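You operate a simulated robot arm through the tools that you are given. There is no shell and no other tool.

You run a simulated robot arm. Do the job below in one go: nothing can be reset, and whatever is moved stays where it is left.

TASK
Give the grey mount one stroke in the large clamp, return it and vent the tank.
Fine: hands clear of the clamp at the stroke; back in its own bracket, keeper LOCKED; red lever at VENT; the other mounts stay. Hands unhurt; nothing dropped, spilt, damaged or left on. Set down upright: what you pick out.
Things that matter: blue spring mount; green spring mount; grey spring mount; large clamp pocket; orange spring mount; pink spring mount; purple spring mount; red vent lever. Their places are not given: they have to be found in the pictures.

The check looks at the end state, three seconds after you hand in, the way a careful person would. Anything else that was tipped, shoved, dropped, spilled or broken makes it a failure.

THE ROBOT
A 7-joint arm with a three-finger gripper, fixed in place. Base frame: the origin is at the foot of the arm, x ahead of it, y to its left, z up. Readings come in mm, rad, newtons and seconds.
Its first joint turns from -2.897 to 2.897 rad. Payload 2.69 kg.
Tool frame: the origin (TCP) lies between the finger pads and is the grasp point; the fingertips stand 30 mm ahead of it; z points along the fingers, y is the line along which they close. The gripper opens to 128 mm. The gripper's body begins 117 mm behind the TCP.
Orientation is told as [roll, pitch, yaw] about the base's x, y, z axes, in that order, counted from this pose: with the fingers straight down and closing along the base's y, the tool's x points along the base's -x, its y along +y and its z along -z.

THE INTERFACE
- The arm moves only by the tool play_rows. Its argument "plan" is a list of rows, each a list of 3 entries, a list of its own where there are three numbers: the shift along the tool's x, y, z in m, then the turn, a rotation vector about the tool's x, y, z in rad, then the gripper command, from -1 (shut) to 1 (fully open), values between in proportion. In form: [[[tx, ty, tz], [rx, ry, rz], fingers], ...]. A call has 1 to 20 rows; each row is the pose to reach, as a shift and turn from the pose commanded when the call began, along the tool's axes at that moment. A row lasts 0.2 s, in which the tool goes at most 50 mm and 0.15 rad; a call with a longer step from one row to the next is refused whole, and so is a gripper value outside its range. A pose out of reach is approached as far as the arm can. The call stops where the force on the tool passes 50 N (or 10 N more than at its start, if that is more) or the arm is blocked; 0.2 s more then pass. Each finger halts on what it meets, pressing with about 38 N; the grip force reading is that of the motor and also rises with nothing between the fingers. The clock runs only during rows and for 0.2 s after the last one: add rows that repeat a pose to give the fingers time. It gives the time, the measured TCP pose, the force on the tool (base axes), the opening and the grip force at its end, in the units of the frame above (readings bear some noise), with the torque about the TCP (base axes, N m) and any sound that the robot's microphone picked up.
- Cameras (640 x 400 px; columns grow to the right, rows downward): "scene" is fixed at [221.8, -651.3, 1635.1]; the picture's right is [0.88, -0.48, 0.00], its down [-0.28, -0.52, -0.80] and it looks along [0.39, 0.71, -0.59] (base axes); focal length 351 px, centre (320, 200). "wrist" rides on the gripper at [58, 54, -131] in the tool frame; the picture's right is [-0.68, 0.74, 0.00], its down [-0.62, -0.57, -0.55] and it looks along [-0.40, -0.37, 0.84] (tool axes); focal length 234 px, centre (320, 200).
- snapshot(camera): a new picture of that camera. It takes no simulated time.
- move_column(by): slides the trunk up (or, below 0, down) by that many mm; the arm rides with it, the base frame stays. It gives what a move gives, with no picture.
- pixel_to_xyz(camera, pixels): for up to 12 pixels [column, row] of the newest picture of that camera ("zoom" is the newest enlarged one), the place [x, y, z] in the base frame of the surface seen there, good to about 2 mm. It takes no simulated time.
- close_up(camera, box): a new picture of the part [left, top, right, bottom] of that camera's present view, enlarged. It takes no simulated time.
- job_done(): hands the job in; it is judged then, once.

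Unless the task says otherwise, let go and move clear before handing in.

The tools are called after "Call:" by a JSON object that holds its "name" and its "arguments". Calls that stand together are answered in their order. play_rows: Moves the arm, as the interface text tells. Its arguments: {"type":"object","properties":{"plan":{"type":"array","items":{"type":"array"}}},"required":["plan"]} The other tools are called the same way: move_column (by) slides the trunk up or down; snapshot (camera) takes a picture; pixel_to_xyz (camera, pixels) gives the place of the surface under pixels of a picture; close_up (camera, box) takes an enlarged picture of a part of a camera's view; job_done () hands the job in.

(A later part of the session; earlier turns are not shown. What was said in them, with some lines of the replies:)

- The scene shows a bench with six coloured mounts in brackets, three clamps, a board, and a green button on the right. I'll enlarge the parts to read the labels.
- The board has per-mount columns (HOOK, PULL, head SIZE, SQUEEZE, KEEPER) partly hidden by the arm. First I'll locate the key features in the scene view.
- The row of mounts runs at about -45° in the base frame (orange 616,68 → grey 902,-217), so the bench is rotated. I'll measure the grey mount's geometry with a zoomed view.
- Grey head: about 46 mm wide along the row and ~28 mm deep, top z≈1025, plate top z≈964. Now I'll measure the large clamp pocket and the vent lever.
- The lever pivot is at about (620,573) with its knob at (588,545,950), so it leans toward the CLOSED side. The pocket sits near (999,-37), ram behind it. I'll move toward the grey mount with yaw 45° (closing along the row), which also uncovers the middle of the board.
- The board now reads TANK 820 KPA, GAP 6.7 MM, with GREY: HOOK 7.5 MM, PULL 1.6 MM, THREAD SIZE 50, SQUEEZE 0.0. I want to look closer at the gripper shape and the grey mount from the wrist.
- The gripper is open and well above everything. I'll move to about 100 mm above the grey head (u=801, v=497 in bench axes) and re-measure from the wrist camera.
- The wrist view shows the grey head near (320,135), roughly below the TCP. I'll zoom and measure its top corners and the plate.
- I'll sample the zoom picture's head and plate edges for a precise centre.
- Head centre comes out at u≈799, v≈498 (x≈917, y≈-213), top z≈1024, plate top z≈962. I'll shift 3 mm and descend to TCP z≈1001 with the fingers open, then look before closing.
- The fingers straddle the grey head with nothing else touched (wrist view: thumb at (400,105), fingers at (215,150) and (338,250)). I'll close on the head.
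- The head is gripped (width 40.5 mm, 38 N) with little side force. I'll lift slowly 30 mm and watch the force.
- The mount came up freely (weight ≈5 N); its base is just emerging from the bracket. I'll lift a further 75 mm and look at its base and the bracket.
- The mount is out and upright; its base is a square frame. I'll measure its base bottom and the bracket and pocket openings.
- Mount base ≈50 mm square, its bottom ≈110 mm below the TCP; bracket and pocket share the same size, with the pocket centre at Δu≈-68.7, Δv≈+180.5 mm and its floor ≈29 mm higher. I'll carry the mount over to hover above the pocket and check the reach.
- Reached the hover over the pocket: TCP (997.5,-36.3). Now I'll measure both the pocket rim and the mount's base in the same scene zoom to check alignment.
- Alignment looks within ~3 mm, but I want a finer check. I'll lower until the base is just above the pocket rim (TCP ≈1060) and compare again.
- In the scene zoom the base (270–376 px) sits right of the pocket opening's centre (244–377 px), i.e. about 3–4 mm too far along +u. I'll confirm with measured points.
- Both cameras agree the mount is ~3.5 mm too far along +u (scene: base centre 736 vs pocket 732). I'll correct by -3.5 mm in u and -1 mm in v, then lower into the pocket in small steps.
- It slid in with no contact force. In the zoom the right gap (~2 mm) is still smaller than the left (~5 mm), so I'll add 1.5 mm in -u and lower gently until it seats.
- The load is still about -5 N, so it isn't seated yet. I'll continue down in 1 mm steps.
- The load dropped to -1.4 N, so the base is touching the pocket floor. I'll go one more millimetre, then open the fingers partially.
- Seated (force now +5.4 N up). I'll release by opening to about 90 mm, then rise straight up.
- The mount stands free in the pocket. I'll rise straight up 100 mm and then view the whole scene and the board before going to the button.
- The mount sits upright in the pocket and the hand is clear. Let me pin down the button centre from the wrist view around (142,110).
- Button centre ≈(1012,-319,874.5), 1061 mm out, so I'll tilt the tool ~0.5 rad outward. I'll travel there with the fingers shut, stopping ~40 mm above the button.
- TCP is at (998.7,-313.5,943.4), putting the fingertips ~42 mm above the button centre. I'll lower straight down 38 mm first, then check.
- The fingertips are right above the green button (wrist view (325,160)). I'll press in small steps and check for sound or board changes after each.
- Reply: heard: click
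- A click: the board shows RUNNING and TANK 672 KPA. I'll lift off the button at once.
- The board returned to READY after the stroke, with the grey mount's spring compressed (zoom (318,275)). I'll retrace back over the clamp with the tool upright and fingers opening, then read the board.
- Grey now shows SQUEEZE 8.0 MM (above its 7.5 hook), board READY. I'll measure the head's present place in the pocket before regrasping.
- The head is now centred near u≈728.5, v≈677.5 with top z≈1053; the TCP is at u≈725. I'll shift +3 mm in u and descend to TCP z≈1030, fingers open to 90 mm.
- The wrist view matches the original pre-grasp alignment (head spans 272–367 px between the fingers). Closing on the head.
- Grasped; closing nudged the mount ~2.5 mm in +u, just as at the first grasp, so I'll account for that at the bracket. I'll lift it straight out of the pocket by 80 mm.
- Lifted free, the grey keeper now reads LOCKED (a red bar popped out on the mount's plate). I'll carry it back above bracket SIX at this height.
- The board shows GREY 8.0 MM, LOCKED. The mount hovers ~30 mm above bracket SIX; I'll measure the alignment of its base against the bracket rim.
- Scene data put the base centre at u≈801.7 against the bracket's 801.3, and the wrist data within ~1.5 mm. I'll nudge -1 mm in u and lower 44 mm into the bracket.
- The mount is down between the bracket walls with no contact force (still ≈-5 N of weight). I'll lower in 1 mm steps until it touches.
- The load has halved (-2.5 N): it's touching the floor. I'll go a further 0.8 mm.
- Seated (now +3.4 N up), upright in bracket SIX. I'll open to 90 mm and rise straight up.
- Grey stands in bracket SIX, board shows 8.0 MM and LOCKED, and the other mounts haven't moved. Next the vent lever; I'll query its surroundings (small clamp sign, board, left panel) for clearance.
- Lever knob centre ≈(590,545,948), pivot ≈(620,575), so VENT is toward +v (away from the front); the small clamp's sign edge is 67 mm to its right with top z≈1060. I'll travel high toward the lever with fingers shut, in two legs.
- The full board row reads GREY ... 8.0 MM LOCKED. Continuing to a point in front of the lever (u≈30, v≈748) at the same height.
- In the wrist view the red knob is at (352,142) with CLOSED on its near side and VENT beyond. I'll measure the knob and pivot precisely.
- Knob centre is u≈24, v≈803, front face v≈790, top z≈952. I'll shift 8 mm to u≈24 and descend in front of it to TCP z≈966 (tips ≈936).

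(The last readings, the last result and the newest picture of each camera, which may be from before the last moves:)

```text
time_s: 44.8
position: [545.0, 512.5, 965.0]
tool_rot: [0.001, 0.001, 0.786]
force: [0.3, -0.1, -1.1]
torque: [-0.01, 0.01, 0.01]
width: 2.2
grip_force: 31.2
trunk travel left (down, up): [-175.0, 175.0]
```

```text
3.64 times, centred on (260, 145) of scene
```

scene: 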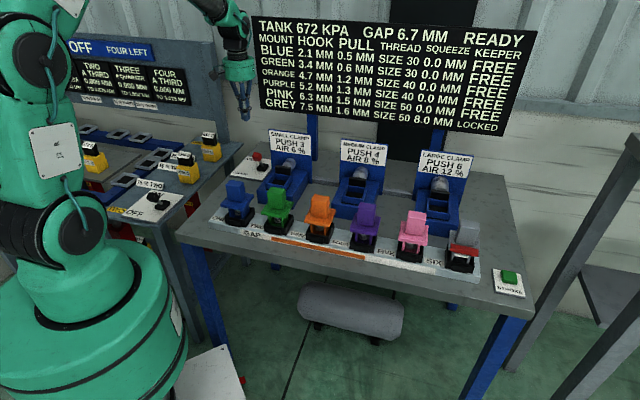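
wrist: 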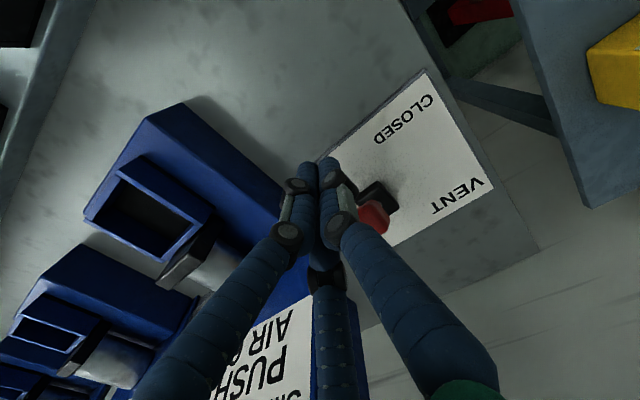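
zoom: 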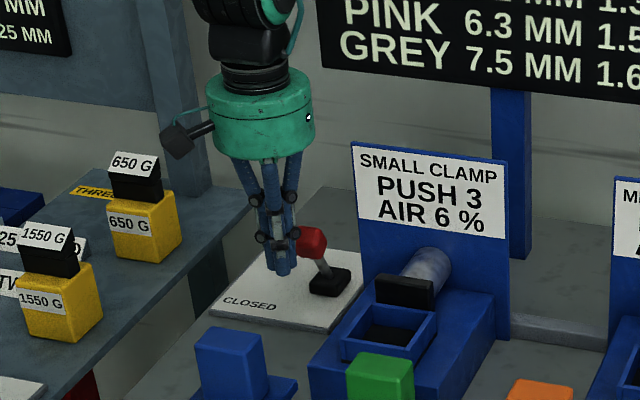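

The fingers are just in front of the red knob (scene zoom (312,242)). I'll push toward +v (VENT side), 70 mm first, and check.

Call:
{"name": "play_rows", "arguments": {"plan": [[[-0.015, 0, 0], [0, 0, 0], -1], [[-0.028, 0, 0], [0, 0, 0], -1], [[-0.036, 0, 0], [0, 0, 0], -1], [[-0.044, 0, 0], [0, 0, 0], -1], [[-0.052, 0, 0], [0, 0, 0], -1], [[-0.06, 0, 0], [0, 0, 0], -1], [[-0.07, 0, 0], [0, 0, 0], -1]]}}

Call:
{"name": "close_up", "arguments": {"camera": "scene", "box": [205, 90, 315, 200]}}

Call:
{"name": "snapshot", "arguments": {"camera": "wrist"}}

```text
time_s: 46.4
position: [596.3, 561.7, 965.5]
tool_rot: [-0.001, 0.002, 0.785]
force: [-0.3, 0.1, 0.4]
torque: [0.0, -0.02, 0.0]
width: 2.0
grip_force: 31.2
trunk travel left (down, up): [-175.0, 175.0]
```

```text
3.64 times, centred on (260, 145) of scene
```

zoom: 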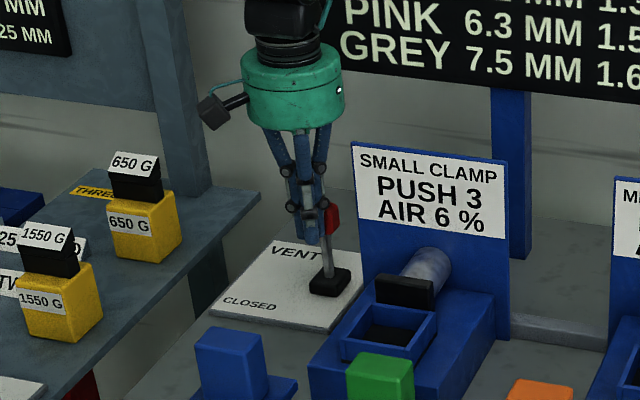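

```text
taken
```

wrist: 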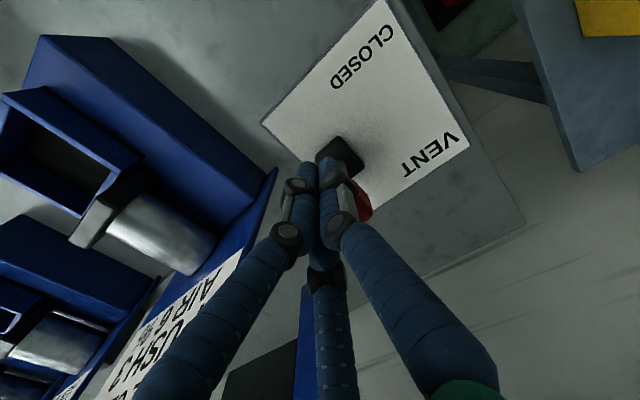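

The lever moves easily and is now about upright (TCP v≈819). I'll push a further 50 mm toward VENT.

Call:
{"name": "play_rows", "arguments": {"plan": [[[-0.01, 0, 0], [0, 0, 0], -1], [[-0.02, 0, 0], [0, 0, 0], -1], [[-0.03, 0, 0], [0, 0, 0], -1], [[-0.038, 0, 0], [0, 0, 0], -1], [[-0.044, 0, 0], [0, 0, 0], -1]]}}

Call:
{"name": "close_up", "arguments": {"camera": "scene", "box": [205, 90, 315, 200]}}

Call:
{"name": "close_up", "arguments": {"camera": "scene", "box": [250, 10, 540, 160]}}

```text
time_s: 47.6
position: [623.4, 590.3, 965.8]
tool_rot: [0.0, 0.004, 0.787]
force: [-13.1, -12.0, 4.5]
torque: [-0.31, 0.21, -0.06]
width: 2.1
grip_force: 31.5
trunk travel left (down, up): [-175.0, 175.0]
```

```text
3.64 times, centred on (260, 145) of scene
```

zoom: 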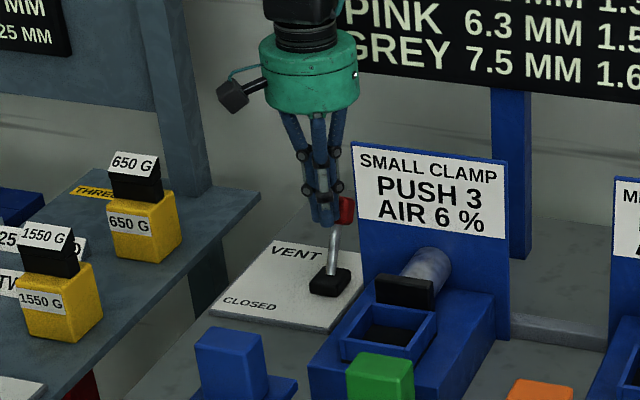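

```text
2.21 times, centred on (395, 85) of scene
```

zoom: 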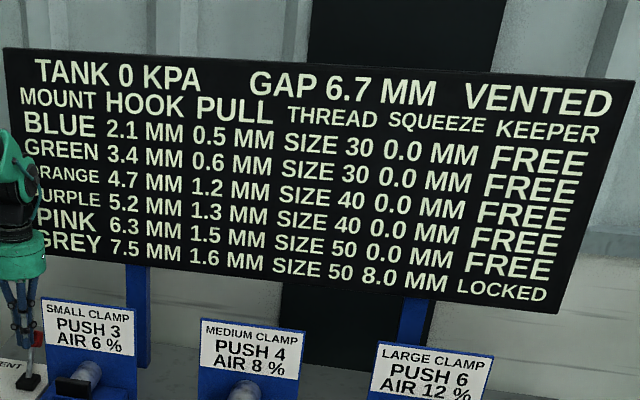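

Board: TANK 0 KPA, VENTED; the lever is at its stop (≈18 N). I'll back the fingers straight off in -v and then rise.

Call:
{"name": "play_rows", "arguments": {"plan": [[[0.005, 0, 0], [0, 0, 0], -1], [[0.025, 0, 0], [0, 0, 0], -1], [[0.06, 0, 0], [0, 0, 0], -1], [[0.1, 0, 0], [0, 0, 0], -1], [[0.1, 0, -0.04], [0, 0, 0], -1], [[0.1, 0, -0.085], [0, 0, 0], -1], [[0.1, 0, -0.13], [0, 0, 0], -1], [[0.1, 0, -0.175], [0, 0, 0], -1], [[0.1, 0, -0.22], [0, 0, 0], -1], [[0.1, 0, -0.25], [0, 0, 0], -1], [[0.1, 0, -0.25], [0, 0, 0], -1]]}}

Call:
{"name": "snapshot", "arguments": {"camera": "scene"}}

Call:
{"name": "close_up", "arguments": {"camera": "scene", "box": [205, 110, 315, 220]}}

Call:
{"name": "close_up", "arguments": {"camera": "scene", "box": [250, 10, 540, 160]}}

Call:
{"name": "close_up", "arguments": {"camera": "scene", "box": [380, 180, 540, 300]}}

```text
time_s: 50.0
position: [553.9, 521.4, 1217.5]
tool_rot: [0.002, 0.001, 0.785]
force: [-1.0, -0.3, -0.5]
torque: [0.01, -0.02, -0.02]
width: 2.3
grip_force: 31.6
trunk travel left (down, up): [-175.0, 175.0]
```

```text
taken
```

scene: 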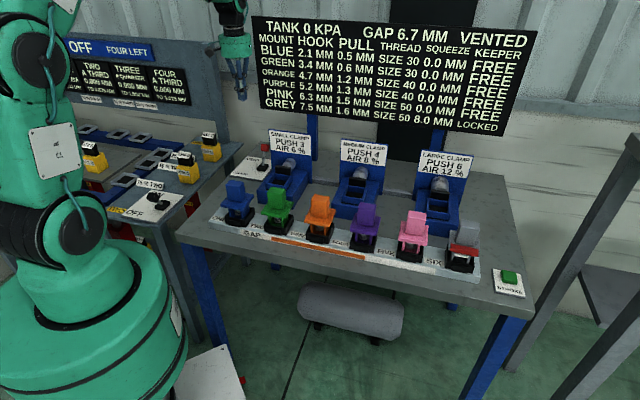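

```text
3.64 times, centred on (260, 165) of scene
```

zoom: 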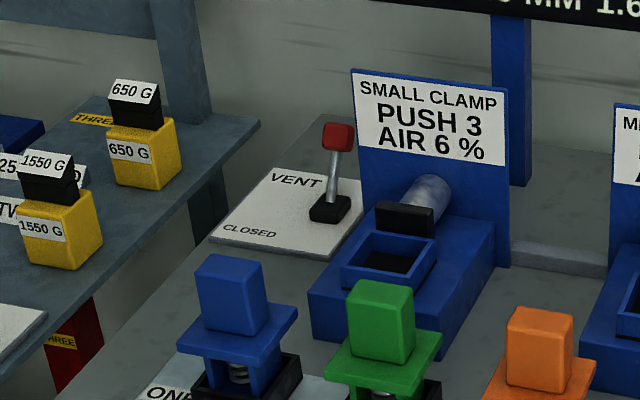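

```text
2.21 times, centred on (395, 85) of scene
```

zoom: 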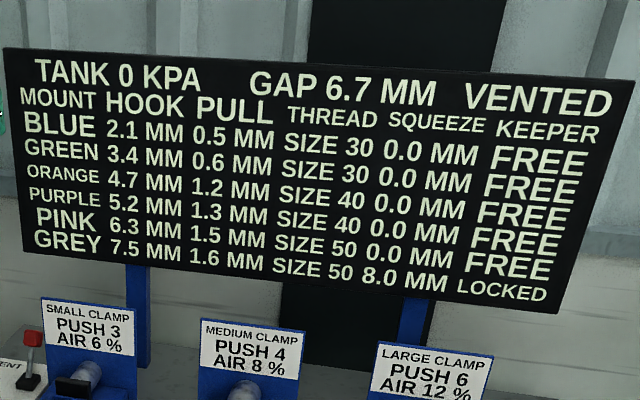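

```text
3.33 times, centred on (460, 240) of scene
```

zoom: 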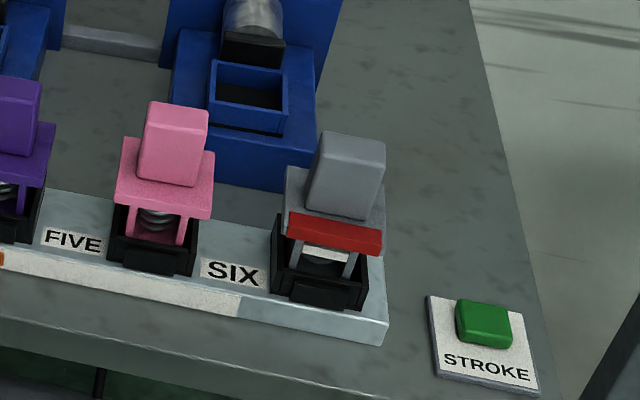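

Everything reads as wanted: TANK 0 KPA, VENTED, GREY LOCKED, with the lever leaning to VENT. A last check of the grey mount's seating height and the lever knob's position before handing in.

Call:
{"name": "pixel_to_xyz", "arguments": {"camera": "scene", "pixels": [[466, 222], [447, 233], [466, 233], [413, 222], [364, 217], [320, 205], [264, 147], [275, 200], [236, 190]]}}

Call:
{"name": "play_rows", "arguments": {"plan": [[[0, 0, 0], [0, 0, 0], -0.5], [[0, 0, 0], [0, 0, 0], 0.0], [[0, 0, 0], [0, 0, 0], 0.5]]}}

Call:
{"name": "snapshot", "arguments": {"camera": "scene"}}

```text
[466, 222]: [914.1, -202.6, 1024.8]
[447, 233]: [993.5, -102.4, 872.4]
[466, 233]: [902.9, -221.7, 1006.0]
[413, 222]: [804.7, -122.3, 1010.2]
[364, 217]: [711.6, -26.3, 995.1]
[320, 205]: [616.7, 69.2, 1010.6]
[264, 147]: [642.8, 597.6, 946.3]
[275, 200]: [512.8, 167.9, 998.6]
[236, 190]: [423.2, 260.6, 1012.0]
```

```text
time_s: 50.8
position: [555.9, 521.5, 1215.9]
tool_rot: [0.001, -0.001, 0.785]
force: [0.4, 0.2, -0.7]
torque: [0.0, -0.01, 0.0]
width: 96.1
grip_force: 0.1
trunk travel left (down, up): [-175.0, 175.0]
```

```text
taken
```

scene: 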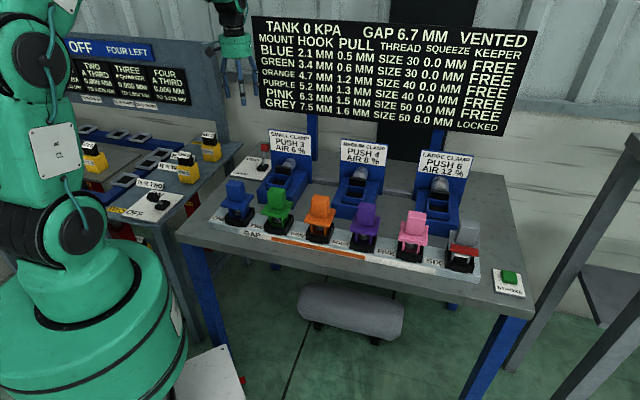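

The grey head top is back at z≈1025 (its original height), the other mounts' positions match their starting readings, the lever knob stands at (643,598) on the VENT side, and the hand is clear. I'm handing in.

Call:
{"name": "job_done", "arguments": {}}

```text
The job is handed in.
```

The grey mount got one stroke in the large clamp. It is back upright in bracket SIX, and the tank is vented. I handed the job in but haven't seen the verdict.

- **Grey mount:** after the stroke the board showed a squeeze of 8.0 mm against its 7.5 mm hook. Its keeper reads LOCKED, and the head is back at its original height.
- **Stroke:** I pressed the button once, with the hand at the button and away from the clamp. The tank dropped from 820 to 672 kPa, about 18%, although the clamp's label says 12% air. I don't know why it used more.
- **Vent:** the red lever is against its stop on the VENT side, and the board reads TANK 0 KPA, VENTED.
- **Other mounts:** the pink, purple and orange mounts measured within about 2.5 mm of their starting positions. I only checked blue and green by eye, and they look unmoved.

Nothing was dropped or knocked over. The hand is open and raised clear of the bench.
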